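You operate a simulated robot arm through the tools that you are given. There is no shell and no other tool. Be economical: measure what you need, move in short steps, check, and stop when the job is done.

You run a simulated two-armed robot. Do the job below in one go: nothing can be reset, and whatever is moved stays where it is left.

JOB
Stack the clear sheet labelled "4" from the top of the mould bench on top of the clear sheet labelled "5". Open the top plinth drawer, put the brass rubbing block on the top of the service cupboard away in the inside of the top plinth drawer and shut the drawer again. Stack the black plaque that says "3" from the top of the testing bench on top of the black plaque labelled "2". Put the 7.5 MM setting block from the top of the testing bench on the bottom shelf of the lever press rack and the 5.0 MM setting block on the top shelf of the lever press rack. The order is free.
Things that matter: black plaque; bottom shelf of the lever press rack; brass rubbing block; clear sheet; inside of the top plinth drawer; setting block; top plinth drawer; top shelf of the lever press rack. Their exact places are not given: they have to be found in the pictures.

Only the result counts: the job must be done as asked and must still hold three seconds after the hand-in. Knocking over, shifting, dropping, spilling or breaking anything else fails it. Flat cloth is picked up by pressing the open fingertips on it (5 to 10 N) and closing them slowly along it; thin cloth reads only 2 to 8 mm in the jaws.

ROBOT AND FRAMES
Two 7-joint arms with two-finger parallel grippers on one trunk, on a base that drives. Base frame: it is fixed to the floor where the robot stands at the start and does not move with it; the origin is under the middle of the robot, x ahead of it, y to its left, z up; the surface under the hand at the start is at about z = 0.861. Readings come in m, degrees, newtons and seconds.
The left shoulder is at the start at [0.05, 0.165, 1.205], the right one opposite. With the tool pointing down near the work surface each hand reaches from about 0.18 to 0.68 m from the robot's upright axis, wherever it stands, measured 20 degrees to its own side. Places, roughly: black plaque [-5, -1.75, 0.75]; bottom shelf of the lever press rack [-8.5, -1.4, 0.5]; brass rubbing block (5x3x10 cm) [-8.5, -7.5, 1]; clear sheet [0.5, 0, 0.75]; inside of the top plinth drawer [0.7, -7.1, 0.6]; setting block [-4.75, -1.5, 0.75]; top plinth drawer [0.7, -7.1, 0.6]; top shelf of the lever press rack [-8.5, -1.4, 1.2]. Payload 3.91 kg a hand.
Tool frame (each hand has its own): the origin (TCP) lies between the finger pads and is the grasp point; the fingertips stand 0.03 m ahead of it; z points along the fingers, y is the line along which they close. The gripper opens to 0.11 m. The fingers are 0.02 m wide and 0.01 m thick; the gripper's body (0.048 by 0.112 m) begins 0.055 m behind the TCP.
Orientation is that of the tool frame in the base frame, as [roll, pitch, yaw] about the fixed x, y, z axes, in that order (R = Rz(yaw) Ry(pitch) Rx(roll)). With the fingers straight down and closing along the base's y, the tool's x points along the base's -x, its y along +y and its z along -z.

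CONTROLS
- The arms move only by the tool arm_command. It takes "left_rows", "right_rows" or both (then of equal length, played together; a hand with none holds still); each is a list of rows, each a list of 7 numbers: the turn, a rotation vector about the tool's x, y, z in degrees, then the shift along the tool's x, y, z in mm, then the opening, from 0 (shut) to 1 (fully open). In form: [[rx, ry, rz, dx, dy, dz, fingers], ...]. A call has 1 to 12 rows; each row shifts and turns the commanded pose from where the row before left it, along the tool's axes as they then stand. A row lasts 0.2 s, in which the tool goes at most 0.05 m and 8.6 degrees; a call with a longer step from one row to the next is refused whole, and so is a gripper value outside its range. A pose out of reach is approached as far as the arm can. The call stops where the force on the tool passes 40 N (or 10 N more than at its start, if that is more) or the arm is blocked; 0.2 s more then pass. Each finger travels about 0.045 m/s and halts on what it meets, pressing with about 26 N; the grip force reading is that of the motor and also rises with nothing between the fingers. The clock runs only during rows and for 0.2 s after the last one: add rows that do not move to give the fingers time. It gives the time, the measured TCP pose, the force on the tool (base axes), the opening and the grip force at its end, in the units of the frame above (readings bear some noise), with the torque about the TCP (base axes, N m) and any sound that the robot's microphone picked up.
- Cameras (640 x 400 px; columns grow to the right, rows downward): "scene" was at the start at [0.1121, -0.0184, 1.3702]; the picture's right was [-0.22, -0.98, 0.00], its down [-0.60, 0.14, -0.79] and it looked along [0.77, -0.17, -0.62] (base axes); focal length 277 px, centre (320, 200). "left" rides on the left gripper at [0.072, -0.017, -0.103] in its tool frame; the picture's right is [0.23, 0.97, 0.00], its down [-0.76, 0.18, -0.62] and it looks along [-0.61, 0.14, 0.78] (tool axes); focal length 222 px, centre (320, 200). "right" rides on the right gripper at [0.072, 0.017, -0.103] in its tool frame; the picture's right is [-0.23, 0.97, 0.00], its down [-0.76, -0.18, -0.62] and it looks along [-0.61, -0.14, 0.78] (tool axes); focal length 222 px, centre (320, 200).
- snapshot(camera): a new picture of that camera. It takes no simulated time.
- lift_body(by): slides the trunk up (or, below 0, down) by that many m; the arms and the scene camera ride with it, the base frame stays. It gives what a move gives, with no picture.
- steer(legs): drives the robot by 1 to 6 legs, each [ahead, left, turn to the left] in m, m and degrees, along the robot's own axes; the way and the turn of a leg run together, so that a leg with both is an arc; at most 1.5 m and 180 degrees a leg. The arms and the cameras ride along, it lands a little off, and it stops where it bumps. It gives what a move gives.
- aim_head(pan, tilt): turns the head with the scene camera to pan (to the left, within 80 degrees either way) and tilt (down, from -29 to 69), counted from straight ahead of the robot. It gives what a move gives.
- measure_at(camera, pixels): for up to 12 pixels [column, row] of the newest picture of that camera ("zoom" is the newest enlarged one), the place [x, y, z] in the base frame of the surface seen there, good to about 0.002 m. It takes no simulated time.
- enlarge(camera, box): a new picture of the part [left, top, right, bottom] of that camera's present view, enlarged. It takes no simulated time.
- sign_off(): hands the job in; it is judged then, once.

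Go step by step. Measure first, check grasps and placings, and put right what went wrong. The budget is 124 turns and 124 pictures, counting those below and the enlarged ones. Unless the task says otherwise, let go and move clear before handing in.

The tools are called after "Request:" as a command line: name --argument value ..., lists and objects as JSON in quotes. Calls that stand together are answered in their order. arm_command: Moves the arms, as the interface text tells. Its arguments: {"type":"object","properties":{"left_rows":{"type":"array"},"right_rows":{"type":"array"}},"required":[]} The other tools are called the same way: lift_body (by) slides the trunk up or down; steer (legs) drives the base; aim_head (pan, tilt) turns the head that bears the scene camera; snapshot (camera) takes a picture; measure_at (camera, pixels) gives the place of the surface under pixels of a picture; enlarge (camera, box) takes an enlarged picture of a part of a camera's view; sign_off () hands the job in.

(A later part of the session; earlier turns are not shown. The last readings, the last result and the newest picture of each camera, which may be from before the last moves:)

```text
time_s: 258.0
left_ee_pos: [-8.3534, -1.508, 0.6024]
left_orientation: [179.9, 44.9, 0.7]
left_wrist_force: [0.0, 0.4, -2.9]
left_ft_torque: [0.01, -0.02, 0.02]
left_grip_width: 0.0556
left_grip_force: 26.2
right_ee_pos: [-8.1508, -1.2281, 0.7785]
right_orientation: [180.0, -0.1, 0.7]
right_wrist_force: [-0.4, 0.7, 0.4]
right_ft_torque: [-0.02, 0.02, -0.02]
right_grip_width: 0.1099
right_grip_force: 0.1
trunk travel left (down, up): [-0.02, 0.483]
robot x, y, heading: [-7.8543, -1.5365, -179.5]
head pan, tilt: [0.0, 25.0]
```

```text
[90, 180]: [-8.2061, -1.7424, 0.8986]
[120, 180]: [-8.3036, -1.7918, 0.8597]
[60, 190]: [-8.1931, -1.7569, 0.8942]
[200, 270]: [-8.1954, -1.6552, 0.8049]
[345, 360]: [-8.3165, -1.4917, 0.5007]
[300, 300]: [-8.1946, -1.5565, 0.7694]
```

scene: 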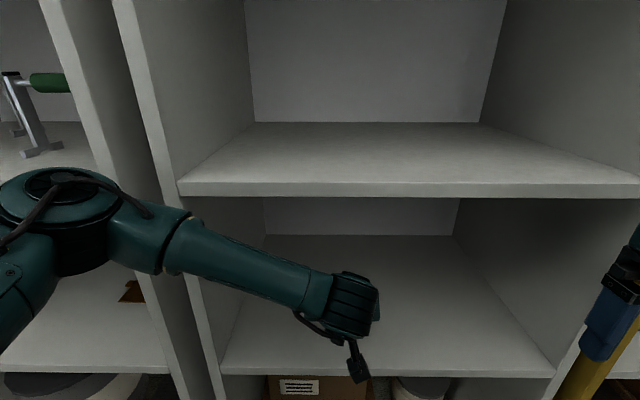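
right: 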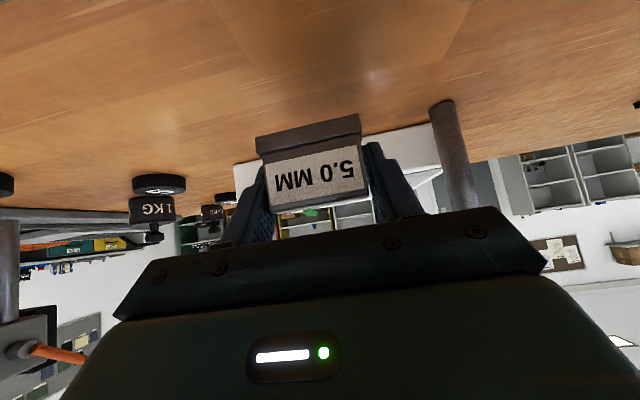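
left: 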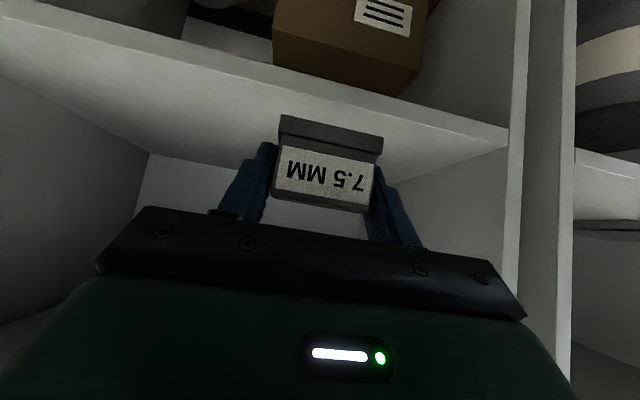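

Elbow stayed outside. I lower 64 mm toward the shelf.

Request:
arm_command --left_rows '[[0, 0, 0, 15, 0, 15, 0.25], [0, 0, 0, 15, 0, 15, 0.25], [0, 0, 0, 15, 0, 15, 0.25], [0, 0, 0, 2, 0, 2, 0.25], [0, 0, 0, 0.7, 0, 0.7, 0.25], [0, 0, 0, 0, 0, 0, 0.25]]'

Request:
snapshot --camera "left"

```text
time_s: 259.4
left_ee_pos: [-8.352, -1.5091, 0.533]
left_orientation: [179.9, 45.1, 0.8]
left_wrist_force: [-0.6, 0.4, -3.1]
left_ft_torque: [-0.01, -0.05, -0.01]
left_grip_width: 0.0557
left_grip_force: 25.5
right_ee_pos: [-8.1513, -1.2281, 0.7783]
right_orientation: [180.0, -0.1, 0.8]
right_wrist_force: [0.0, -0.9, -0.8]
right_ft_torque: [-0.03, 0.02, 0.01]
right_grip_width: 0.11
right_grip_force: 0.1
trunk travel left (down, up): [-0.02, 0.483]
robot x, y, heading: [-7.8539, -1.5343, -179.2]
head pan, tilt: [0.0, 25.0]
```

```text
39 pictures are left
```

left: 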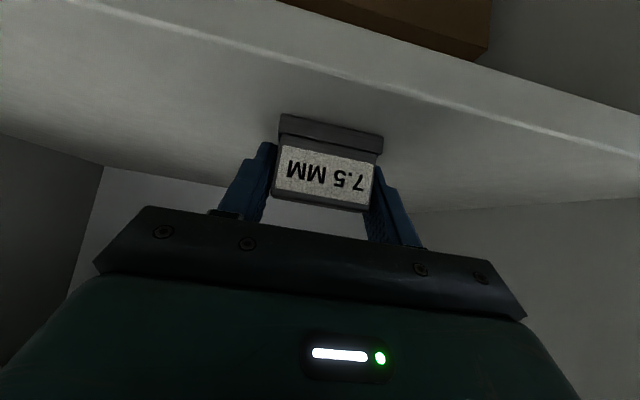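

Request:
arm_command --left_rows '[[0, 0, 0, 0.8, 0, 0.8, 0.25], [0, 0, 0, 0.7, 0, 0.7, 0.25], [0, 0, 0, 0.7, 0, 0.7, 0.25], [0, 0, 0, 0, 0, 0, 0.25]]'

```text
time_s: 260.4
left_ee_pos: [-8.3534, -1.5077, 0.5321]
left_orientation: [180.0, 45.2, 0.9]
left_wrist_force: [1.9, -4.1, 11.8]
left_ft_torque: [-0.1, -0.32, -0.08]
left_grip_width: 0.0557
left_grip_force: 26.3
right_ee_pos: [-8.1499, -1.2278, 0.7794]
right_orientation: [-180.0, 0.0, 0.7]
right_wrist_force: [-1.3, -0.4, -0.4]
right_ft_torque: [-0.01, -0.03, -0.01]
right_grip_width: 0.11
right_grip_force: 0.1
trunk travel left (down, up): [-0.02, 0.483]
robot x, y, heading: [-7.8558, -1.5353, -178.9]
head pan, tilt: [0.0, 25.0]
```

Contact (12 N). I release, rise a little and retract along the approach.

Request:
arm_command --left_rows '[[0, 0, 0, -0.4, 0, -0.4, 0.25], [0, 0, 0, 0, 0, 0, 0.5], [0, 0, 0, 0, 0, 0, 0.65], [0, 0, 0, 0, 0, 0, 0.65], [0, 0, 0, -10, 0, -10, 0.65], [0, 0, 0, -20, 0, -20, 0.65], [0, 0, 0, -20, 0, -20, 0.65], [0, 0, 0, 23, 0, -23, 0.65], [0, 0, 0, 23, 0, -23, 0.65], [0, 0, 0, 23, 0, -23, 0.65]]'

Request:
snapshot --camera "left"

Request:
steer --legs '[[-0.5, 0, 0]]'

Request:
snapshot --camera "left"

```text
time_s: 262.6
left_ee_pos: [-8.2547, -1.509, 0.6023]
left_orientation: [-180.0, 44.9, 0.8]
left_wrist_force: [-0.8, 0.2, -0.1]
left_ft_torque: [-0.01, 0.0, 0.0]
left_grip_width: 0.0715
left_grip_force: 0.0
right_ee_pos: [-8.152, -1.2293, 0.7791]
right_orientation: [-180.0, 0.0, 0.8]
right_wrist_force: [-0.3, -0.7, 0.7]
right_ft_torque: [-0.01, -0.02, -0.01]
right_grip_width: 0.1102
right_grip_force: 0.1
trunk travel left (down, up): [-0.02, 0.483]
robot x, y, heading: [-7.8549, -1.533, -179.3]
head pan, tilt: [0.0, 25.0]
```

```text
38 pictures are left
```

left: 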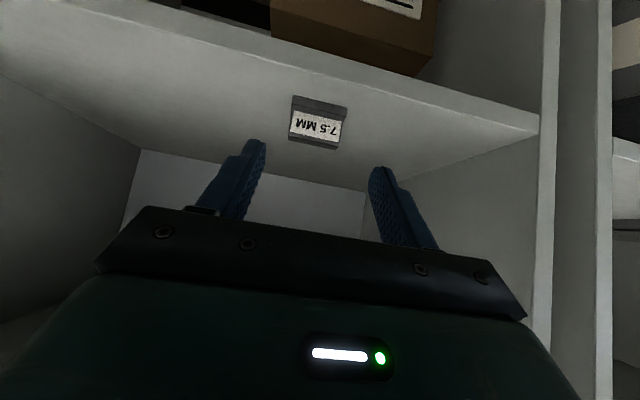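

```text
time_s: 265.6
left_ee_pos: [-7.7548, -1.4999, 0.6014]
left_orientation: [-179.9, 45.0, -0.4]
left_wrist_force: [-0.2, 0.4, -0.1]
left_ft_torque: [0.0, 0.06, 0.0]
left_grip_width: 0.0714
left_grip_force: 0.0
right_ee_pos: [-7.6457, -1.221, 0.7775]
right_orientation: [179.9, 0.0, -0.3]
right_wrist_force: [0.0, 0.2, -0.1]
right_ft_torque: [0.02, -0.02, -0.02]
right_grip_width: 0.1096
right_grip_force: 0.1
trunk travel left (down, up): [-0.02, 0.483]
robot x, y, heading: [-7.3535, -1.5336, 179.6]
head pan, tilt: [0.0, 25.0]
```

```text
37 pictures are left
```

left: 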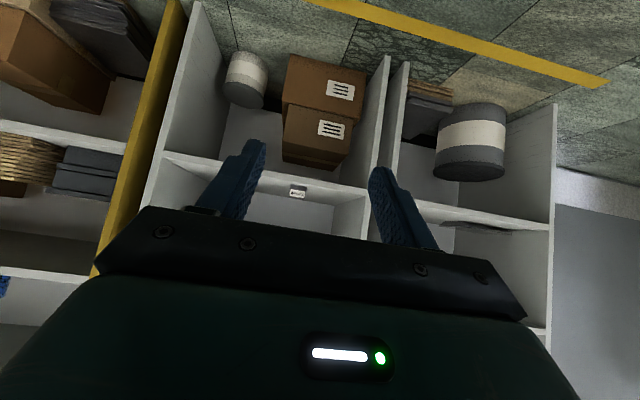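

Both blocks are placed. I restore the trunk and left hand, turn toward -y and look for the service cupboard.

Request:
lift_body --by 0.4

Request:
arm_command --left_rows '[[0, 7.5, 0, 0, 0, -15, 1], [0, 7.5, 0, 0, 0, -15, 1], [0, 7.5, 0, 0, 0, -15, 1], [0, 7.5, 0, 0, 0, -15, 1], [0, 7.5, 0, 0, 0, -15, 1], [0, 7.5, 0, 0, 0, -15, 1], [0, 0, 0, 0, 20, -30, 1], [0, 0, 0, 0, 20, -30, 1], [0, 0, 0, 0, 20, -30, 1]]'

Request:
steer --legs '[[0, 0, 90]]'

Request:
aim_head --pan -10 --tilt 12

Request:
snapshot --camera "scene"

Request:
measure_at --camera "scene" --pixels '[[320, 300], [320, 250], [320, 220], [320, 200], [320, 180], [250, 220], [400, 220], [450, 220], [450, 180], [400, 180], [250, 180], [360, 170]]'

```text
time_s: 269.4
left_ee_pos: [-7.7537, -1.4993, 1.0018]
left_orientation: [179.9, 45.0, -0.2]
left_wrist_force: [0.9, 0.6, -0.2]
left_ft_torque: [0.01, -0.01, -0.02]
left_grip_width: 0.0714
left_grip_force: 0.1
right_ee_pos: [-7.6467, -1.2219, 1.1775]
right_orientation: [-179.9, 0.0, -0.3]
right_wrist_force: [0.6, 0.6, -0.1]
right_ft_torque: [0.01, 0.02, -0.02]
right_grip_width: 0.1101
right_grip_force: 0.1
trunk travel left (down, up): [-0.42, 0.083]
robot x, y, heading: [-7.3546, -1.5291, 179.9]
head pan, tilt: [0.0, 25.0]
```

```text
time_s: 271.4
left_ee_pos: [-7.7137, -1.5608, 1.169]
left_orientation: [-179.9, -0.1, -0.3]
left_wrist_force: [-0.3, -0.3, 0.3]
left_ft_torque: [0.0, 0.01, 0.01]
left_grip_width: 0.1101
left_grip_force: 0.0
right_ee_pos: [-7.6459, -1.2214, 1.179]
right_orientation: [180.0, 0.0, -0.4]
right_wrist_force: [-0.5, -1.0, 0.0]
right_ft_torque: [-0.03, 0.0, -0.01]
right_grip_width: 0.11
right_grip_force: 0.0
trunk travel left (down, up): [-0.42, 0.083]
robot x, y, heading: [-7.356, -1.5306, 179.7]
head pan, tilt: [0.0, 25.0]
```

```text
time_s: 275.8
left_ee_pos: [-7.3085, -1.89, 1.17]
left_orientation: [-180.0, 0.0, 92.9]
left_wrist_force: [-0.5, -0.1, -0.4]
left_ft_torque: [0.0, -0.02, 0.02]
left_grip_width: 0.11
left_grip_force: 0.1
right_ee_pos: [-7.6485, -1.8404, 1.1784]
right_orientation: [-180.0, -0.1, 92.8]
right_wrist_force: [-0.1, 0.8, -0.2]
right_ft_torque: [0.0, -0.03, 0.01]
right_grip_width: 0.1095
right_grip_force: 0.1
trunk travel left (down, up): [-0.42, 0.083]
robot x, y, heading: [-7.3579, -1.5336, -87.1]
head pan, tilt: [0.0, 25.0]
```

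```text
time_s: 276.5
left_ee_pos: [-7.3077, -1.8896, 1.1688]
left_orientation: [-180.0, 0.0, 92.9]
left_wrist_force: [0.6, -0.2, 0.8]
left_ft_torque: [0.0, -0.01, 0.01]
left_grip_width: 0.1098
left_grip_force: 0.0
right_ee_pos: [-7.6508, -1.8398, 1.1788]
right_orientation: [180.0, 0.0, 92.7]
right_wrist_force: [0.1, -1.2, -0.2]
right_ft_torque: [-0.03, 0.03, -0.02]
right_grip_width: 0.1099
right_grip_force: 0.1
trunk travel left (down, up): [-0.42, 0.083]
robot x, y, heading: [-7.3558, -1.5354, -87.1]
head pan, tilt: [-10.0, 12.0]
```

```text
36 pictures are left
```

scene: 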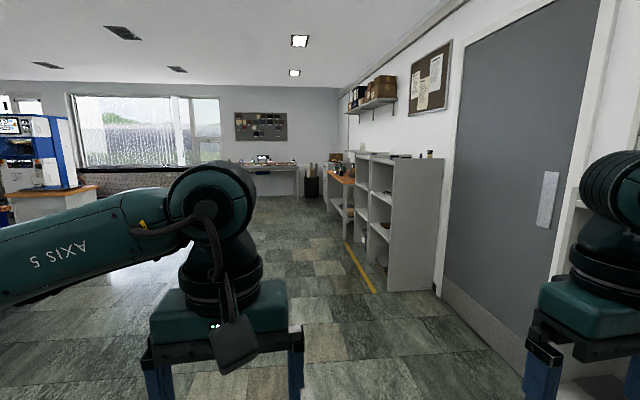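

```text
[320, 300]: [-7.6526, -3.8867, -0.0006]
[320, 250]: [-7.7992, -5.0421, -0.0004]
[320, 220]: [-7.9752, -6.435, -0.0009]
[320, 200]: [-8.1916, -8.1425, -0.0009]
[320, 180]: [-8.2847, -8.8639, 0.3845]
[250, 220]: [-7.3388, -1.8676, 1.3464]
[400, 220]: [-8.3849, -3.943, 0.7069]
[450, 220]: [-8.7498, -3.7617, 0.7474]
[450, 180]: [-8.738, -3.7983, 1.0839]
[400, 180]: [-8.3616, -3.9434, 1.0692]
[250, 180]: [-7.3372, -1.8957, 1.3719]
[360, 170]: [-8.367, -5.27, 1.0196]
```

The wall units end near y≈-8; aisle at x≈-7.4 is open. I drive to y≈-7.4 and face the wall.

Request:
steer --legs '[[1.5, 0, -2.9], [1.5, 0, 0], [1.5, 0, 0], [1.3, 0, 0], [0, 0, -90]]'

Request:
aim_head --pan 0 --tilt 20

Request:
snapshot --camera "scene"

```text
time_s: 308.3
left_ee_pos: [-7.8114, -7.4066, 1.169]
left_orientation: [180.0, 0.0, -4.5]
left_wrist_force: [0.0, -0.2, 0.6]
left_ft_torque: [-0.02, 0.01, 0.02]
left_grip_width: 0.1099
left_grip_force: 0.0
right_ee_pos: [-7.7184, -7.0741, 1.1776]
right_orientation: [-179.9, 0.1, -4.6]
right_wrist_force: [-0.2, 0.2, -0.3]
right_ft_torque: [0.01, 0.01, -0.01]
right_grip_width: 0.1101
right_grip_force: 0.0
trunk travel left (down, up): [-0.42, 0.083]
robot x, y, heading: [-7.4523, -7.403, 175.4]
head pan, tilt: [-10.0, 12.0]
```

```text
time_s: 309.1
left_ee_pos: [-7.8128, -7.4064, 1.1703]
left_orientation: [180.0, 0.1, -4.5]
left_wrist_force: [0.5, 0.0, -0.9]
left_ft_torque: [-0.01, -0.01, 0.05]
left_grip_width: 0.1099
left_grip_force: 0.2
right_ee_pos: [-7.7187, -7.075, 1.1787]
right_orientation: [-180.0, 0.0, -4.7]
right_wrist_force: [-0.6, 0.2, 0.6]
right_ft_torque: [-0.02, 0.02, 0.01]
right_grip_width: 0.1099
right_grip_force: 0.1
trunk travel left (down, up): [-0.42, 0.083]
robot x, y, heading: [-7.4522, -7.4073, 175.5]
head pan, tilt: [0.0, 20.0]
```

```text
35 pictures are left
```

scene: 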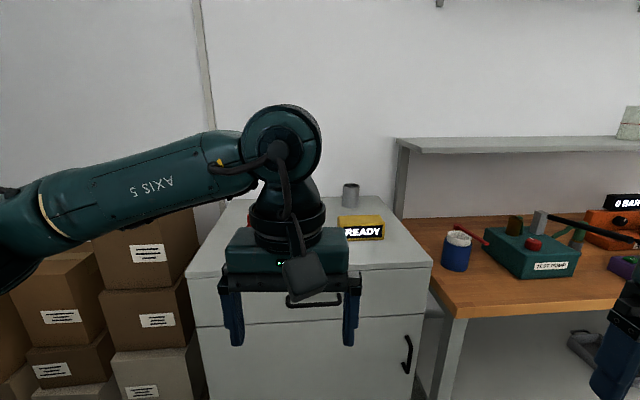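

The left hand hides the cupboard top; I move it to the left and look again.

Request:
arm_command --left_rows '[[0, 0, 0, 20, 40, 0, 1], [0, 0, 0, 20, 40, 0, 1], [0, 0, 0, 20, 40, 0, 1], [0, 0, 0, 0, 40, 0, 1], [0, 0, 0, 0, 40, 0, 1]]'

Request:
enlarge --camera "scene" --box '[180, 170, 440, 330]'

Request:
measure_at --camera "zoom" --pixels '[[60, 250], [600, 230], [380, 100], [450, 160], [300, 160], [300, 240], [250, 200], [200, 180], [420, 55], [450, 130]]'

```text
time_s: 310.3
left_ee_pos: [-7.7641, -7.6119, 1.1691]
left_orientation: [-180.0, 0.1, -4.5]
left_wrist_force: [-0.6, -0.8, 0.3]
left_ft_torque: [-0.03, 0.01, -0.01]
left_grip_width: 0.1099
left_grip_force: 0.1
right_ee_pos: [-7.7188, -7.0766, 1.1784]
right_orientation: [180.0, 0.0, -4.6]
right_wrist_force: [0.0, 0.2, -0.4]
right_ft_torque: [0.02, 0.05, -0.02]
right_grip_width: 0.1101
right_grip_force: 0.1
trunk travel left (down, up): [-0.42, 0.083]
robot x, y, heading: [-7.4541, -7.4089, 175.4]
head pan, tilt: [0.0, 20.0]
```

```text
2.46 times, centred on (310, 250) of scene
```

zoom: 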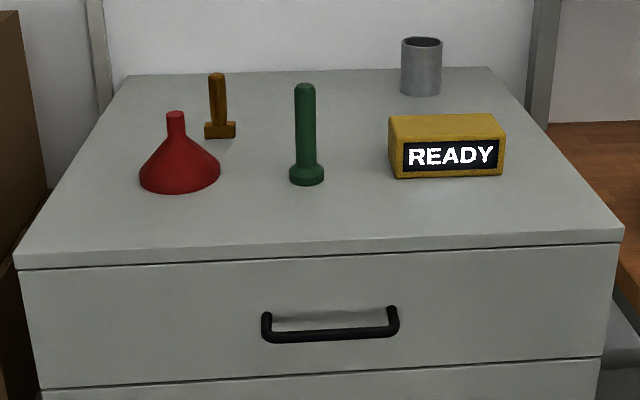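

```text
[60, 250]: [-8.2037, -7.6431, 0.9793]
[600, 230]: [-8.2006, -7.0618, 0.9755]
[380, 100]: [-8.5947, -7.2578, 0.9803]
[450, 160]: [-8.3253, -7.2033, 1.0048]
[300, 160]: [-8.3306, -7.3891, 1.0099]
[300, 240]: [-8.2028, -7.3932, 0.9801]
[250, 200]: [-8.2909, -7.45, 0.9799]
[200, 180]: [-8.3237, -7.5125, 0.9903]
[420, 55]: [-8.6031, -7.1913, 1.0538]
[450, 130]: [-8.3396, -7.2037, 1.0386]
```

The brass block stands at zoom (218,105) behind the funnel and green tool; I measure it.

Request:
enlarge --camera "scene" --box '[230, 190, 330, 252]'

Request:
measure_at --camera "zoom" --pixels '[[240, 65], [240, 100], [240, 140], [240, 170], [212, 185], [270, 185], [240, 185], [228, 100], [252, 100], [140, 120], [480, 100], [240, 200]]'

```text
6.40 times, centred on (280, 221) of scene
```

zoom: 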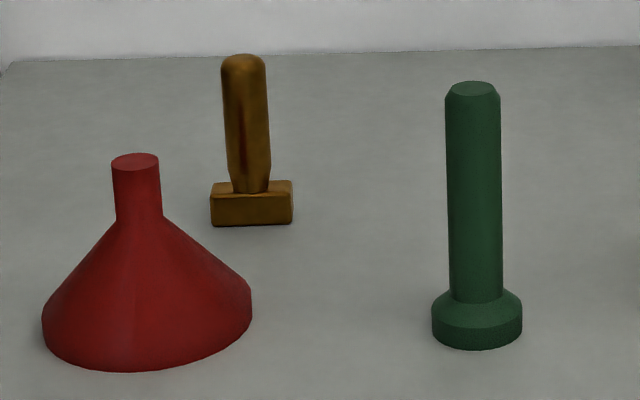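

```text
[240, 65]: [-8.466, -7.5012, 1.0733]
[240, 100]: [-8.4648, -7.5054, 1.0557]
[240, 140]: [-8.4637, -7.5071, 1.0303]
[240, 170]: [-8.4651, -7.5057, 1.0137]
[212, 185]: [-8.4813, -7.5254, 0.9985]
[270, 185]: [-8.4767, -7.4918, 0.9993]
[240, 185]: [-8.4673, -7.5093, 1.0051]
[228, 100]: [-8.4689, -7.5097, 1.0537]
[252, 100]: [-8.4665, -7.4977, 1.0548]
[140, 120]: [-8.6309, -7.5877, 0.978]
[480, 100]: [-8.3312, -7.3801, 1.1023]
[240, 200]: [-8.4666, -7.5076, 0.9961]
```

Handle centre ≈ (-8.477,-7.505), 26 mm thick, z 1.005–1.08. I raise the trunk and drive in for the left hand.

Request:
lift_body --by 0.08

Request:
steer --legs '[[0.0, -0.04, 4.6], [0.42, 0, 0]]'

Request:
snapshot --camera "scene"

```text
time_s: 311.4
left_ee_pos: [-7.7652, -7.6102, 1.2492]
left_orientation: [-179.9, 0.1, -4.6]
left_wrist_force: [0.2, -0.1, 0.3]
left_ft_torque: [0.0, -0.02, 0.04]
left_grip_width: 0.11
left_grip_force: 0.0
right_ee_pos: [-7.7194, -7.0743, 1.2581]
right_orientation: [-179.8, -0.1, -4.6]
right_wrist_force: [-0.8, 1.0, -0.6]
right_ft_torque: [-0.01, -0.02, 0.04]
right_grip_width: 0.1103
right_grip_force: 0.0
trunk travel left (down, up): [-0.5, 0.003]
robot x, y, heading: [-7.4552, -7.4069, 175.4]
head pan, tilt: [0.0, 20.0]
```

```text
time_s: 314.6
left_ee_pos: [-8.1659, -7.5964, 1.2494]
left_orientation: [-180.0, 0.0, -0.1]
left_wrist_force: [0.4, -0.1, -0.6]
left_ft_torque: [-0.01, -0.02, -0.02]
left_grip_width: 0.1099
left_grip_force: 0.0
right_ee_pos: [-8.1633, -7.057, 1.26]
right_orientation: [179.9, 0.0, 0.1]
right_wrist_force: [-0.8, 0.0, 0.1]
right_ft_torque: [0.02, 0.0, -0.02]
right_grip_width: 0.11
right_grip_force: 0.1
trunk travel left (down, up): [-0.5, 0.003]
robot x, y, heading: [-7.8683, -7.3672, 180.0]
head pan, tilt: [0.0, 20.0]
```

```text
32 pictures are left
```

scene: 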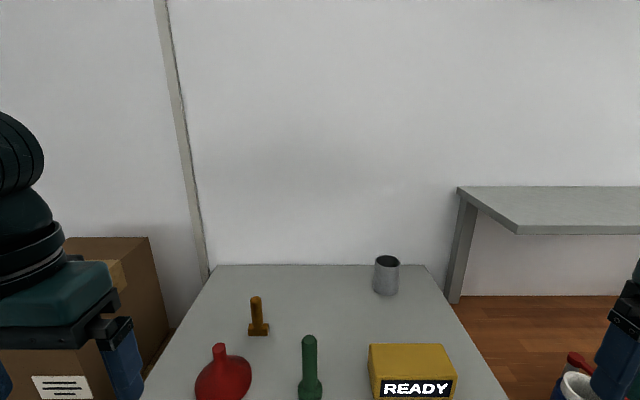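

Request:
arm_command --left_rows '[[0, 0, 0, -38.9, -11.4, 10, 0.6], [0, 0, 0, -38.9, -11.4, 10, 0.6], [0, 0, 0, -38.9, -11.4, 10, 0.6], [0, 0, 0, -38.9, -11.4, 10, 0.6], [0, 0, 0, -38.9, -11.4, 10, 0.6], [0, 0, 0, -38.9, -11.4, 10, 0.6], [0, 0, 0, -38.9, -11.4, 10, 0.6], [0, 0, 0, -38.9, -11.4, 10, 0.6], [0, 0, 0, 0, 0, 0, 0.6]]'

Request:
snapshot --camera "left"

Request:
enlarge --camera "scene" --box '[180, 220, 380, 345]'

```text
time_s: 316.6
left_ee_pos: [-8.4776, -7.5027, 1.168]
left_orientation: [180.0, 0.0, -0.1]
left_wrist_force: [1.3, -0.2, -0.3]
left_ft_torque: [0.01, 0.0, -0.02]
left_grip_width: 0.0659
left_grip_force: 0.1
right_ee_pos: [-8.1624, -7.0578, 1.2588]
right_orientation: [-179.9, -0.1, 0.0]
right_wrist_force: [-0.8, -0.1, 0.9]
right_ft_torque: [0.04, 0.0, -0.01]
right_grip_width: 0.1099
right_grip_force: 0.1
trunk travel left (down, up): [-0.5, 0.003]
robot x, y, heading: [-7.8754, -7.3649, 179.9]
head pan, tilt: [0.0, 20.0]
```

```text
31 pictures are left
```

left: 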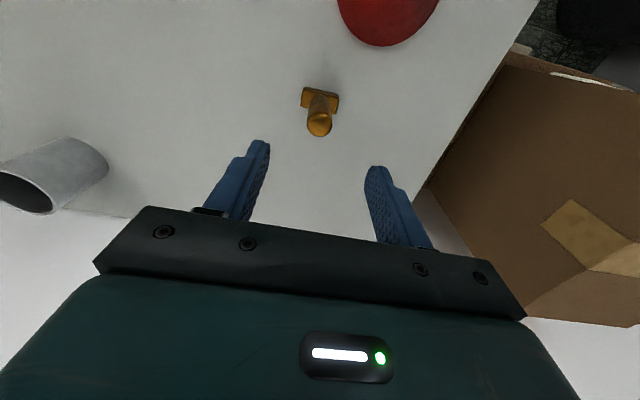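

```text
3.20 times, centred on (280, 282) of scene
```

zoom: 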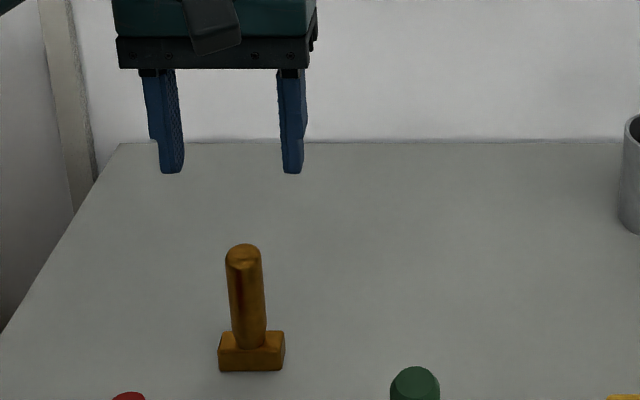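

Request:
measure_at --camera "zoom" --pixels '[[245, 265], [247, 320], [232, 290], [262, 290], [222, 355], [282, 355], [245, 250]]'

Request:
measure_at --camera "left" --pixels '[[319, 126], [319, 110], [335, 100], [305, 95]]'

```text
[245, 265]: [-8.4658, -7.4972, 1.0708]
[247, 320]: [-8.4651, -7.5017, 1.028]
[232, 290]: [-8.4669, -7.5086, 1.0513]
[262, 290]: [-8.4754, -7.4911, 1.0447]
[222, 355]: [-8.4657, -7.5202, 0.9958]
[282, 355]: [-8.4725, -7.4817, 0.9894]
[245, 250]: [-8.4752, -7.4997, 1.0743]
```

```text
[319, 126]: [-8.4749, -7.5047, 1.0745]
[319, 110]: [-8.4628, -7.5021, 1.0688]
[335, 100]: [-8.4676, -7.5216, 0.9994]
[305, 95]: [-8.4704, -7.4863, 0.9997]
```

Handle lies right under the TCP. I descend 121 mm and close on it.

Request:
arm_command --left_rows '[[0, 0, 0, 0, 0, 40, 0.6], [0, 0, 0, 0, 0, 40, 0.6], [0, 0, 0, 0, 0, 30, 0.6], [0, 0, 0, 0, 0, 11, 0.6], [0, 0, 0, 0, 0, 0, 0.6], [0, 0, 0, 0, 0, 0, 0.3], [0, 0, 0, 0, 0, 0, 0.05], [0, 0, 0, 0, 0, 0, 0.05], [0, 0, 0, 0, 0, 0, 0.05]]'

Request:
snapshot --camera "left"

```text
time_s: 318.6
left_ee_pos: [-8.4786, -7.5028, 1.0461]
left_orientation: [180.0, 0.0, 0.1]
left_wrist_force: [0.4, 1.3, 0.8]
left_ft_torque: [0.12, -0.03, -0.02]
left_grip_width: 0.0233
left_grip_force: 26.0
right_ee_pos: [-8.1628, -7.0569, 1.2581]
right_orientation: [180.0, 0.0, -0.1]
right_wrist_force: [0.7, 0.3, -0.1]
right_ft_torque: [-0.03, -0.03, 0.01]
right_grip_width: 0.1102
right_grip_force: 0.1
trunk travel left (down, up): [-0.5, 0.003]
robot x, y, heading: [-7.8702, -7.37, 179.9]
head pan, tilt: [0.0, 20.0]
```

```text
29 pictures are left
```

left: 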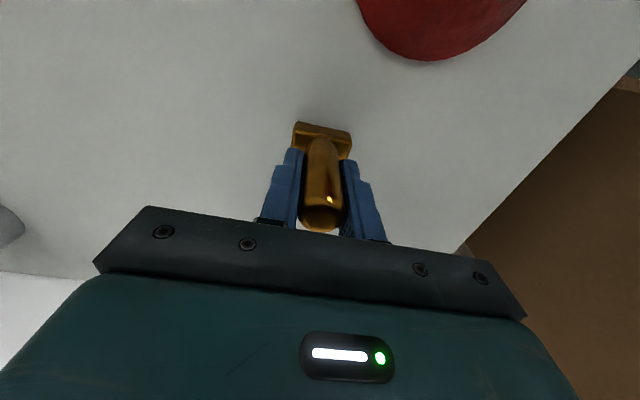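

Gripped (23 mm). I lift, retract, back off and turn around to look toward the plinth.

Request:
arm_command --left_rows '[[0, 0, 0, 0, 0, -20, 0.05], [0, 0, 0, 0, 0, -45, 0.05], [0, 0, 0, 0, 0, -45, 0.05], [0, 0, 0, 0, 0, -45, 0.05], [0, 0, 0, 0, 0, -20, 0.05], [0, 0, 0, 45, 0, 0, 0.05], [0, 0, 0, 45, 0, 0, 0.05], [0, 0, 0, 45, 0, 0, 0.05], [0, 0, 0, 45, 0, 0, 0.05], [0, 0, 0, 45, 0, 0, 0.05]]'

Request:
steer --legs '[[-0.6, 0, 0], [0, 0, 179]]'

Request:
aim_head --pan 0 --tilt 10

Request:
snapshot --camera "scene"

Request:
measure_at --camera "scene" --pixels '[[320, 260], [320, 230], [320, 210], [320, 190], [320, 180], [270, 200], [370, 200], [420, 220], [280, 230], [380, 180], [280, 180], [340, 170]]'

```text
time_s: 320.9
left_ee_pos: [-8.2517, -7.507, 1.2242]
left_orientation: [180.0, 0.0, 0.1]
left_wrist_force: [-0.3, 0.0, -2.6]
left_ft_torque: [0.0, -0.02, 0.01]
left_grip_width: 0.023
left_grip_force: 26.1
right_ee_pos: [-8.1619, -7.0575, 1.258]
right_orientation: [180.0, 0.0, -0.1]
right_wrist_force: [0.4, -0.3, -0.1]
right_ft_torque: [-0.03, 0.03, 0.0]
right_grip_width: 0.11
right_grip_force: 0.0
trunk travel left (down, up): [-0.5, 0.003]
robot x, y, heading: [-7.8687, -7.3649, 179.8]
head pan, tilt: [0.0, 20.0]
```

```text
time_s: 331.6
left_ee_pos: [-6.8793, -7.2295, 1.222]
left_orientation: [180.0, -0.1, 179.1]
left_wrist_force: [-0.2, -0.8, -1.6]
left_ft_torque: [0.01, -0.03, 0.02]
left_grip_width: 0.0233
left_grip_force: 26.0
right_ee_pos: [-6.9773, -7.6771, 1.2574]
right_orientation: [180.0, 0.0, 179.2]
right_wrist_force: [0.4, -0.4, -0.4]
right_ft_torque: [0.04, 0.0, 0.02]
right_grip_width: 0.1101
right_grip_force: 0.1
trunk travel left (down, up): [-0.5, 0.003]
robot x, y, heading: [-7.2644, -7.361, -0.8]
head pan, tilt: [0.0, 20.0]
```

```text
time_s: 332.3
left_ee_pos: [-6.8801, -7.2288, 1.223]
left_orientation: [-179.9, -0.1, 179.2]
left_wrist_force: [0.1, -0.2, -0.8]
left_ft_torque: [0.0, 0.02, 0.0]
left_grip_width: 0.0234
left_grip_force: 26.6
right_ee_pos: [-6.9791, -7.6784, 1.2588]
right_orientation: [-179.9, 0.1, 179.2]
right_wrist_force: [-0.1, -0.1, 0.8]
right_ft_torque: [-0.01, 0.01, 0.02]
right_grip_width: 0.1097
right_grip_force: 0.1
trunk travel left (down, up): [-0.5, 0.003]
robot x, y, heading: [-7.2637, -7.3594, -1.1]
head pan, tilt: [0.0, 10.0]
```

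```text
28 pictures are left
```

scene: 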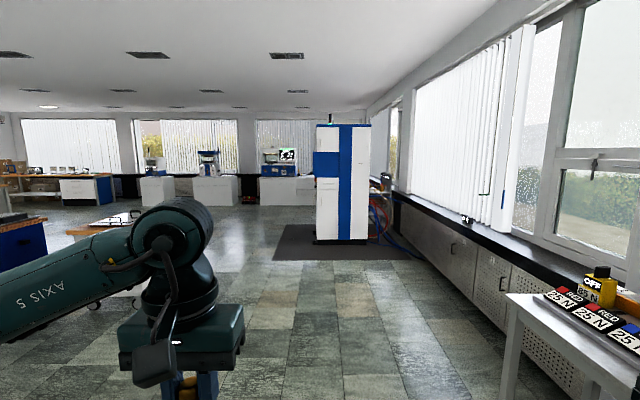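

```text
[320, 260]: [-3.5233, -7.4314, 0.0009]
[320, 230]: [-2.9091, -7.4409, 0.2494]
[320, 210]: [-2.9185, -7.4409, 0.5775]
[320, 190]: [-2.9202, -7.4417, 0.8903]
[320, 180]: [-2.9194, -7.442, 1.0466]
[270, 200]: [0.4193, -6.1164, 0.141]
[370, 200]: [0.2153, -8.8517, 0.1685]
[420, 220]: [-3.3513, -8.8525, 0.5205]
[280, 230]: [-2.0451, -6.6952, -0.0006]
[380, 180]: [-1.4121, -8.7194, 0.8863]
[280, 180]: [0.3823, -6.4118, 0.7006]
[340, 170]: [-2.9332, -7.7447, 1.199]
```

A machine stands at (-2.9,-7.4…-8.2); the plinths are by the far wall near x≈0.4. I measure a few obstacles at left.

Request:
measure_at --camera "scene" --pixels '[[40, 240], [100, 228], [75, 235], [130, 215], [212, 185], [230, 210], [262, 205], [310, 205], [285, 190], [316, 230], [275, 260], [250, 240]]'

Request:
enlarge --camera "scene" --box '[120, 130, 320, 255]'

```text
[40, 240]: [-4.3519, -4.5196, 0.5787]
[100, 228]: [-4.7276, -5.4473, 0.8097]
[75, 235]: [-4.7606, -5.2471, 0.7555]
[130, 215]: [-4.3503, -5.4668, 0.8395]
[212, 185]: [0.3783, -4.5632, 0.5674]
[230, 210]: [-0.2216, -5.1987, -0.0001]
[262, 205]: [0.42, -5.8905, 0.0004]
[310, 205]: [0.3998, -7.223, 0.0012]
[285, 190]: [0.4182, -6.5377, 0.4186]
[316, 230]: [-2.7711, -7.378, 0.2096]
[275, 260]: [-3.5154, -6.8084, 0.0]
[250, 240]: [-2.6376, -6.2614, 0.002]
```

```text
3.20 times, centred on (220, 192) of scene
```

zoom: 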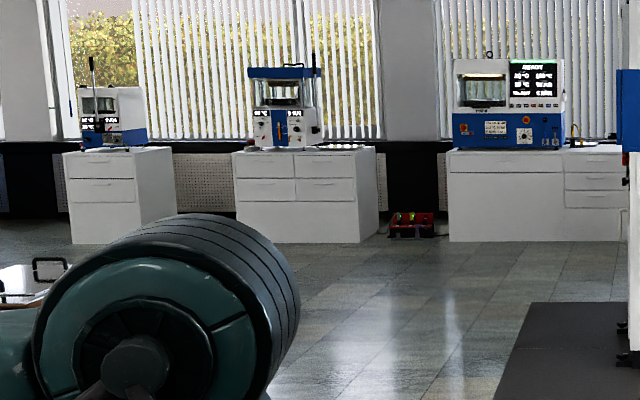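

The plinth's drawer column is around y≈-7.1, front x≈0.40. I drive at y≈-6.45 past the machine, then line up.

Request:
steer --legs '[[0, 0.9, 1], [1.5, 0, 0], [1.5, 0, 0], [1.5, 0, 0], [1.3, 0, 0]]'

Request:
aim_head --pan -15 --tilt 20

Request:
snapshot --camera "scene"

```text
time_s: 368.2
left_ee_pos: [-0.9776, -6.0514, 1.223]
left_orientation: [179.9, 0.0, -176.1]
left_wrist_force: [0.1, -1.0, -1.0]
left_ft_torque: [-0.01, 0.05, 0.01]
left_grip_width: 0.0225
left_grip_force: 26.3
right_ee_pos: [-1.0383, -6.5056, 1.2577]
right_orientation: [180.0, 0.0, -176.2]
right_wrist_force: [0.1, -0.2, -0.9]
right_ft_torque: [-0.04, 0.01, 0.0]
right_grip_width: 0.1101
right_grip_force: 0.0
trunk travel left (down, up): [-0.5, 0.003]
robot x, y, heading: [-1.3462, -6.218, 3.6]
head pan, tilt: [0.0, 10.0]
```

```text
time_s: 369.0
left_ee_pos: [-0.9779, -6.0512, 1.2221]
left_orientation: [-180.0, 0.0, -176.1]
left_wrist_force: [-0.3, -0.3, -1.8]
left_ft_torque: [0.0, 0.03, 0.03]
left_grip_width: 0.0224
left_grip_force: 26.1
right_ee_pos: [-1.0378, -6.5059, 1.2585]
right_orientation: [-179.9, 0.0, -176.2]
right_wrist_force: [0.5, 0.3, -0.2]
right_ft_torque: [0.04, -0.02, 0.0]
right_grip_width: 0.1101
right_grip_force: 0.2
trunk travel left (down, up): [-0.5, 0.003]
robot x, y, heading: [-1.3497, -6.2168, 3.9]
head pan, tilt: [-15.0, 20.0]
```

```text
26 pictures are left
```

scene: 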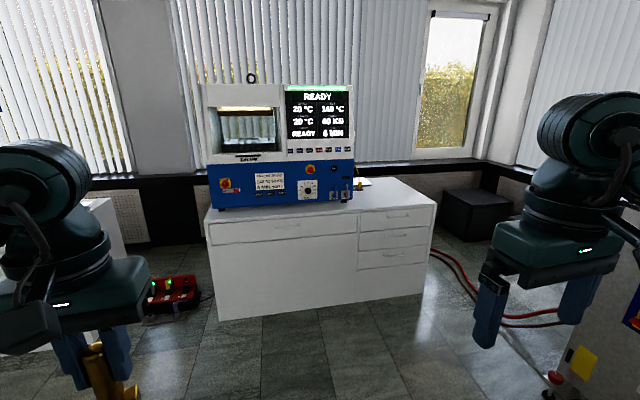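

Request:
enlarge --camera "scene" --box '[340, 175, 450, 280]'

Request:
measure_at --camera "zoom" --pixels '[[330, 230], [330, 215], [330, 348], [120, 235], [540, 230], [120, 330], [540, 315], [300, 440], [330, 450], [330, 130], [120, 200], [545, 185]]'

Request:
measure_at --camera "scene" --pixels '[[285, 225], [285, 235], [215, 240], [350, 235], [460, 300], [560, 378], [340, 300]]'

```text
3.81 times, centred on (395, 228) of scene
```

zoom: 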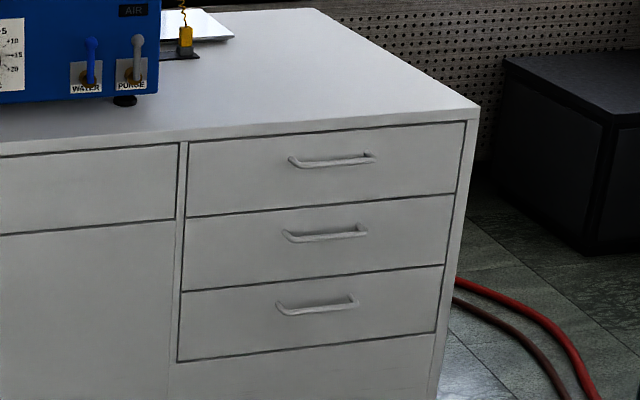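

```text
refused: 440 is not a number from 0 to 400
```

```text
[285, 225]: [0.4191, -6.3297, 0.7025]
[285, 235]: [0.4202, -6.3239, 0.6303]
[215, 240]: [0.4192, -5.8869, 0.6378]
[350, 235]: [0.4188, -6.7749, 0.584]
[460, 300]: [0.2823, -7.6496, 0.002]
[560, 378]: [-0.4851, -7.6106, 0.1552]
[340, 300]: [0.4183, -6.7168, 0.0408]
```

I re-measure the handle and obstacles with valid pixels.

Request:
measure_at --camera "zoom" --pixels '[[330, 162], [292, 160], [370, 157], [330, 172], [330, 150], [190, 200], [458, 180], [330, 237], [200, 150], [470, 115], [330, 125], [300, 180]]'

Request:
measure_at --camera "scene" --pixels '[[600, 330], [630, 240], [580, 360], [555, 390], [510, 325], [630, 390]]'

```text
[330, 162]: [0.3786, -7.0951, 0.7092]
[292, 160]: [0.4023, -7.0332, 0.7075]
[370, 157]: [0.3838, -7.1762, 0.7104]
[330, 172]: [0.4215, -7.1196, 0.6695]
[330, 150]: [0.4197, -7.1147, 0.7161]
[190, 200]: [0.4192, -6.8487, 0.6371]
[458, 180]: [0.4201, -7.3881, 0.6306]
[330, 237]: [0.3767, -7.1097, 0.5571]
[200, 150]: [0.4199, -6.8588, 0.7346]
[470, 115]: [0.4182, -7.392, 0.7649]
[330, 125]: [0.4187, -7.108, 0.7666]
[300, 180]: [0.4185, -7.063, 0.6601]
```

```text
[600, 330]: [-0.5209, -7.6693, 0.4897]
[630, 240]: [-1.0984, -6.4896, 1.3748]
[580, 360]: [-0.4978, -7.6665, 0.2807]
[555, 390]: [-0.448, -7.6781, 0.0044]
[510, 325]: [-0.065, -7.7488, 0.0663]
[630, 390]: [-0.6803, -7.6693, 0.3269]
```

Handle bar: x≈0.38, y -7.03…-7.18, z≈0.708, 4 cm off the front. I drive to about (-0.3,-6.92), lower the trunk.

Request:
steer --legs '[[0, 0, -3.9], [0, -0.7, 0], [1.05, 0, 0]]'

Request:
lift_body --by -0.25

Request:
aim_head --pan -10 --tilt 35

Request:
snapshot --camera "scene"

```text
time_s: 381.1
left_ee_pos: [0.0874, -6.8188, 1.2222]
left_orientation: [-180.0, 0.0, 178.3]
left_wrist_force: [-0.2, -0.7, -2.4]
left_ft_torque: [0.0, -0.03, -0.01]
left_grip_width: 0.0227
left_grip_force: 26.5
right_ee_pos: [-0.0169, -7.2666, 1.2586]
right_orientation: [-180.0, 0.0, 178.2]
right_wrist_force: [0.1, 0.1, -0.8]
right_ft_torque: [0.0, 0.0, 0.04]
right_grip_width: 0.1102
right_grip_force: 0.1
trunk travel left (down, up): [-0.5, 0.003]
robot x, y, heading: [-0.3021, -6.9506, -1.8]
head pan, tilt: [-15.0, 20.0]
```

```text
time_s: 383.7
left_ee_pos: [0.0864, -6.8196, 0.9733]
left_orientation: [180.0, -0.1, 178.3]
left_wrist_force: [-0.8, -0.7, -1.5]
left_ft_torque: [0.01, -0.03, 0.01]
left_grip_width: 0.0225
left_grip_force: 25.8
right_ee_pos: [-0.0168, -7.2656, 1.0078]
right_orientation: [179.9, 0.1, 178.2]
right_wrist_force: [-0.2, 0.1, -0.2]
right_ft_torque: [0.02, -0.02, 0.01]
right_grip_width: 0.1101
right_grip_force: 0.0
trunk travel left (down, up): [-0.25, 0.253]
robot x, y, heading: [-0.2976, -6.9463, -1.7]
head pan, tilt: [-15.0, 20.0]
```

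```text
time_s: 384.4
left_ee_pos: [0.0869, -6.8188, 0.9717]
left_orientation: [180.0, 0.0, 178.3]
left_wrist_force: [0.3, 0.2, -1.5]
left_ft_torque: [-0.01, -0.05, 0.01]
left_grip_width: 0.0225
left_grip_force: 25.8
right_ee_pos: [-0.0176, -7.2661, 1.0071]
right_orientation: [-180.0, 0.0, 178.1]
right_wrist_force: [-0.9, 0.0, -1.2]
right_ft_torque: [0.03, 0.04, -0.03]
right_grip_width: 0.1101
right_grip_force: 0.1
trunk travel left (down, up): [-0.25, 0.253]
robot x, y, heading: [-0.302, -6.9455, -1.8]
head pan, tilt: [-10.0, 35.0]
```

```text
24 pictures are left
```

scene: 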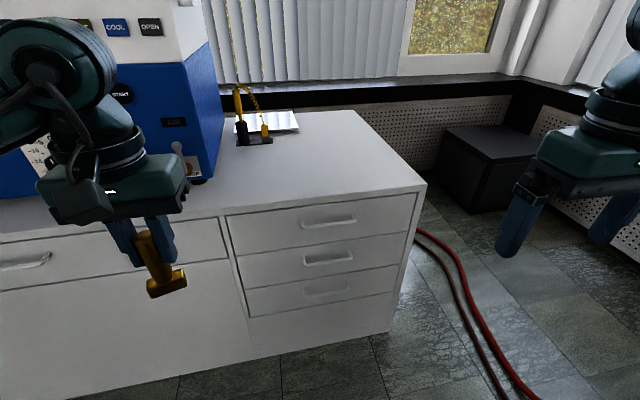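

I turn the right hand so its fingers point forward with vertical closing (first about the tool axis, then tilting up).

Request:
arm_command --right_rows '[[0, 0, 8.02, 0, 0, 0, 0.6], [0, 0, 8.02, 0, 0, 0, 0.6], [0, 0, 8.02, 0, 0, 0, 0.6], [0, 0, 8.02, 0, 0, 0, 0.6], [0, 0, 8.02, 0, 0, 0, 0.6], [0, 0, 8.02, 0, 0, 0, 0.6], [0, 0, 8.02, 0, 0, 0, 0.6], [0, 0, 8.02, 0, 0, 0, 0.6], [0, 0, 8.02, 0, 0, 0, 0.6], [0, 0, 8.02, 0, 0, 0, 0.6], [0, 0, 8.02, 0, 0, 0, 0.6]]'

Request:
arm_command --right_rows '[[-8.3, 0, 0, 0, 0, 0, 0.6], [-8.3, 0, 0, 0, 0, 0, 0.6], [-8.3, 0, 0, 0, 0, 0, 0.6], [-8.3, 0, 0, 0, 0, 0, 0.6], [-8.3, 0, 0, 0, 0, 0, 0.6], [-8.3, 0, 0, 0, 0, 0, 0.6], [-8.3, 0, 0, 0, 0, 0, 0.6], [-8.3, 0, 0, 0, 0, 0, 0.6], [-8.3, 0, 0, 0, 0, 0, 0.6], [0, 0, 0, 0, 0, 0, 0.6]]'

```text
time_s: 386.8
left_ee_pos: [0.0871, -6.8205, 0.9736]
left_orientation: [180.0, 0.0, 178.3]
left_wrist_force: [0.7, 0.4, -1.7]
left_ft_torque: [-0.01, -0.02, 0.03]
left_grip_width: 0.0227
left_grip_force: 25.9
right_ee_pos: [-0.0175, -7.2671, 1.0086]
right_orientation: [-180.0, 0.0, 89.9]
right_wrist_force: [-0.6, 0.3, -0.4]
right_ft_torque: [0.0, 0.02, -0.01]
right_grip_width: 0.0662
right_grip_force: 0.1
trunk travel left (down, up): [-0.25, 0.253]
robot x, y, heading: [-0.2997, -6.9478, -1.9]
head pan, tilt: [-10.0, 35.0]
```

```text
time_s: 389.0
left_ee_pos: [0.0866, -6.8213, 0.9727]
left_orientation: [180.0, 0.0, 178.3]
left_wrist_force: [-0.1, 0.1, -1.8]
left_ft_torque: [0.01, -0.01, 0.03]
left_grip_width: 0.0226
left_grip_force: 26.1
right_ee_pos: [0.0569, -7.3351, 1.0823]
right_orientation: [105.1, -0.1, 90.0]
right_wrist_force: [-0.7, 0.5, 0.3]
right_ft_torque: [0.05, 0.0, 0.03]
right_grip_width: 0.0659
right_grip_force: 0.2
right hand out of reach, approached as far as the arm can: row 4, 5, 6, 7, 8, 9
trunk travel left (down, up): [-0.25, 0.253]
robot x, y, heading: [-0.3, -6.9468, -1.8]
head pan, tilt: [-10.0, 35.0]
```

Orientation reached (15° below horizontal). I move to the approach point in front of the handle.

Request:
arm_command --right_rows '[[0, 0, 0, 19.2, -23.1, 26.1, 0.6], [0, 0, 0, 19.2, -23.1, 26.1, 0.6], [0, 0, 0, 19.2, -23.1, 26.1, 0.6], [0, 0, 0, 19.2, -23.1, 26.1, 0.6], [0, 0, 0, 19.2, -23.1, 26.1, 0.6], [0, 0, 0, 19.2, -23.1, 26.1, 0.6], [0, 0, 0, 19.2, -23.1, 26.1, 0.6], [0, 0, 0, 19.2, -23.1, 26.1, 0.6], [0, 0, 0, 19.2, -23.1, 26.1, 0.6], [0, 0, 0, 19.2, -23.1, 26.1, 0.6], [0, 0, 0, 19.2, -23.1, 26.1, 0.6], [0, 0, 0, 19.2, -23.1, 26.1, 0.6]]'

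Request:
snapshot --camera "scene"

Request:
snapshot --camera "right"

```text
time_s: 391.6
left_ee_pos: [0.0866, -6.8202, 0.9734]
left_orientation: [-180.0, 0.0, 178.2]
left_wrist_force: [0.5, 0.0, -1.6]
left_ft_torque: [0.03, 0.0, -0.03]
left_grip_width: 0.0226
left_grip_force: 26.3
right_ee_pos: [0.1669, -7.2455, 0.9408]
right_orientation: [105.2, 0.0, 90.0]
right_wrist_force: [0.6, -0.3, 0.6]
right_ft_torque: [0.0, 0.0, 0.02]
right_grip_width: 0.0661
right_grip_force: 0.1
right hand out of reach, approached as far as the arm can: row 1, 2, 5, 7, 8, 9, 10, 11, 12
trunk travel left (down, up): [-0.25, 0.253]
robot x, y, heading: [-0.2997, -6.951, -2.0]
head pan, tilt: [-10.0, 35.0]
```

```text
23 pictures are left
```

scene: 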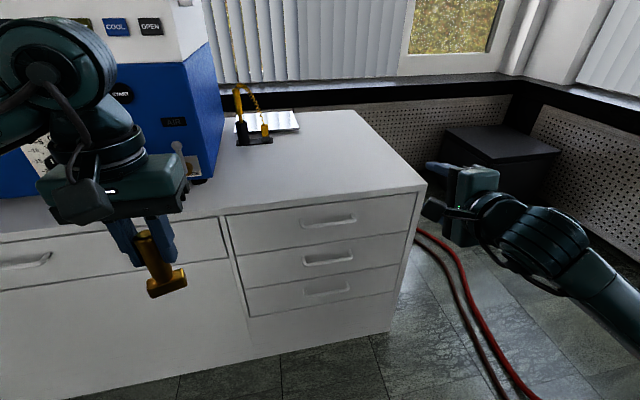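

```text
22 pictures are left
```

right: 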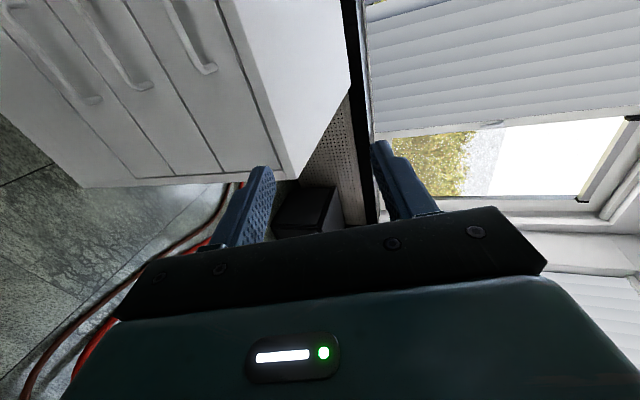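

The arm is short of room in that posture, so I lower the trunk 0.2 m instead and then move forward/left.

Request:
lift_body --by -0.2

Request:
arm_command --right_rows '[[0, 0, 0, 0, 6, 23.8, 0.6], [0, 0, 0, 0, 6, 23.8, 0.6], [0, 0, 0, 28, 4, 23.8, 0.6], [0, 0, 0, 28, 4, 23.8, 0.6], [0, 0, 0, 28, 3, 23.8, 0.6], [0, 0, 0, 28, 0, 0, 0.6], [0, 0, 0, 28, 0, 0, 0.6], [0, 0, 0, 0, 0, 0, 0.6]]'

```text
time_s: 393.8
left_ee_pos: [0.0875, -6.8201, 0.7721]
left_orientation: [180.0, 0.0, 178.3]
left_wrist_force: [0.0, -0.3, -1.5]
left_ft_torque: [0.01, 0.02, 0.02]
left_grip_width: 0.0225
left_grip_force: 26.0
right_ee_pos: [0.1662, -7.2459, 0.7388]
right_orientation: [105.3, -0.1, 90.0]
right_wrist_force: [-0.3, -0.2, 0.0]
right_ft_torque: [-0.01, 0.02, 0.01]
right_grip_width: 0.0657
right_grip_force: 0.0
trunk travel left (down, up): [-0.05, 0.453]
robot x, y, heading: [-0.3025, -6.9505, -1.7]
head pan, tilt: [-10.0, 35.0]
```

```text
time_s: 395.6
left_ee_pos: [0.0865, -6.8197, 0.773]
left_orientation: [180.0, 0.1, 178.3]
left_wrist_force: [0.0, 0.5, -2.0]
left_ft_torque: [0.02, -0.01, 0.0]
left_grip_width: 0.0225
left_grip_force: 25.7
right_ee_pos: [0.2139, -7.2458, 0.7383]
right_orientation: [105.3, 0.1, 90.0]
right_wrist_force: [0.1, -0.4, -0.6]
right_ft_torque: [0.02, -0.04, 0.01]
right_grip_width: 0.0658
right_grip_force: 0.1
right hand out of reach, approached as far as the arm can: row 3, 4, 5, 6, 7
trunk travel left (down, up): [-0.05, 0.453]
robot x, y, heading: [-0.302, -6.9508, -1.6]
head pan, tilt: [-10.0, 35.0]
```

Forward works; leftward is the limit, so I strafe the robot 0.14 m left instead.

Request:
steer --legs '[[0.0, 0.135, 1.6]]'

Request:
snapshot --camera "scene"

Request:
snapshot --camera "right"

```text
time_s: 397.4
left_ee_pos: [0.0864, -6.6721, 0.7716]
left_orientation: [-179.9, 0.1, 179.9]
left_wrist_force: [0.9, 1.4, -1.7]
left_ft_torque: [-0.01, 0.05, -0.05]
left_grip_width: 0.0225
left_grip_force: 26.5
right_ee_pos: [0.2253, -7.0928, 0.7375]
right_orientation: [105.4, 0.0, 91.7]
right_wrist_force: [0.0, 0.4, -0.5]
right_ft_torque: [0.01, 0.03, 0.0]
right_grip_width: 0.0658
right_grip_force: 0.0
trunk travel left (down, up): [-0.05, 0.453]
robot x, y, heading: [-0.296, -6.8146, -0.0]
head pan, tilt: [-10.0, 35.0]
```

```text
21 pictures are left
```

scene: 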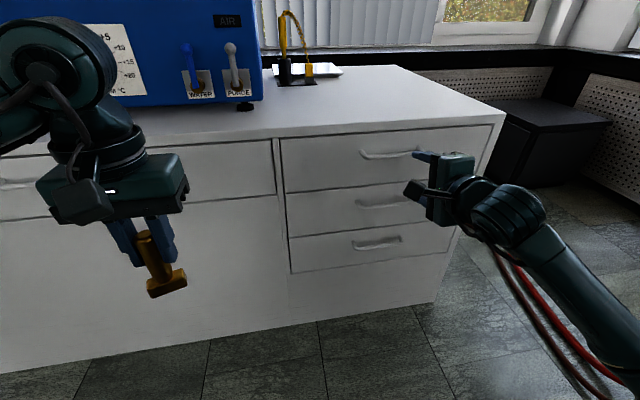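

```text
20 pictures are left
```

right: 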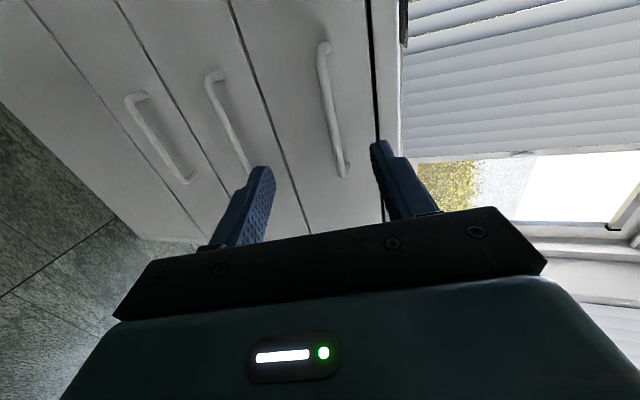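

Request:
measure_at --camera "scene" --pixels '[[365, 154], [380, 156], [395, 156], [408, 154], [418, 152], [388, 157]]'

Request:
measure_at --camera "right" --pixels '[[322, 60], [327, 90], [333, 120], [339, 150], [343, 172]]'

```text
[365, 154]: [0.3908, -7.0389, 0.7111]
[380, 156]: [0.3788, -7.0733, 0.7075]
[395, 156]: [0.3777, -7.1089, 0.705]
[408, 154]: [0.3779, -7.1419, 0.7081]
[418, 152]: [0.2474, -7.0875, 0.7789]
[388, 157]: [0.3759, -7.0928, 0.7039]
```

```text
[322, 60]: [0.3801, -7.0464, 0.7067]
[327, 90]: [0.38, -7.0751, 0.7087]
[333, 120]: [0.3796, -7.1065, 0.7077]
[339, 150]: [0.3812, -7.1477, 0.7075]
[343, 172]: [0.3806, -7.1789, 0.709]
```

Bar confirmed at (≈0.384, z≈0.707). I advance 150 mm and close on it.

Request:
arm_command --right_rows '[[0, 0, 0, -1, 3.3, 38, 0.55], [0, 0, 0, -1, 3.3, 38, 0.55], [0, 0, 0, -1, 3.3, 38, 0.55], [0, 0, 0, -1, 3.1, 36, 0.55], [0, 0, 0, 0, 0, 0, 0.55], [0, 0, 0, 0, 0, 0, 0.2], [0, 0, 0, 0, 0, 0, 0], [0, 0, 0, 0, 0, 0, 0], [0, 0, 0, 0, 0, 0, 0]]'

Request:
snapshot --camera "right"

```text
time_s: 399.4
left_ee_pos: [0.0834, -6.6721, 0.7733]
left_orientation: [180.0, 0.1, 180.0]
left_wrist_force: [-0.4, 0.1, -2.2]
left_ft_torque: [-0.01, 0.01, 0.0]
left_grip_width: 0.0228
left_grip_force: 26.0
right_ee_pos: [0.3657, -7.1044, 0.7087]
right_orientation: [104.2, 0.0, 91.8]
right_wrist_force: [7.2, -1.4, 29.6]
right_ft_torque: [0.21, -0.52, -0.33]
right_grip_width: 0.0117
right_grip_force: 39.7
right hand out of reach, approached as far as the arm can: row 1, 2, 3
trunk travel left (down, up): [-0.05, 0.453]
robot x, y, heading: [-0.2966, -6.8094, -0.2]
head pan, tilt: [-10.0, 35.0]
```

```text
19 pictures are left
```

right: 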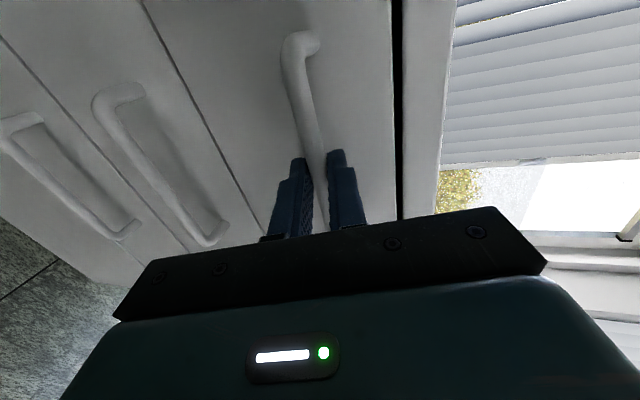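

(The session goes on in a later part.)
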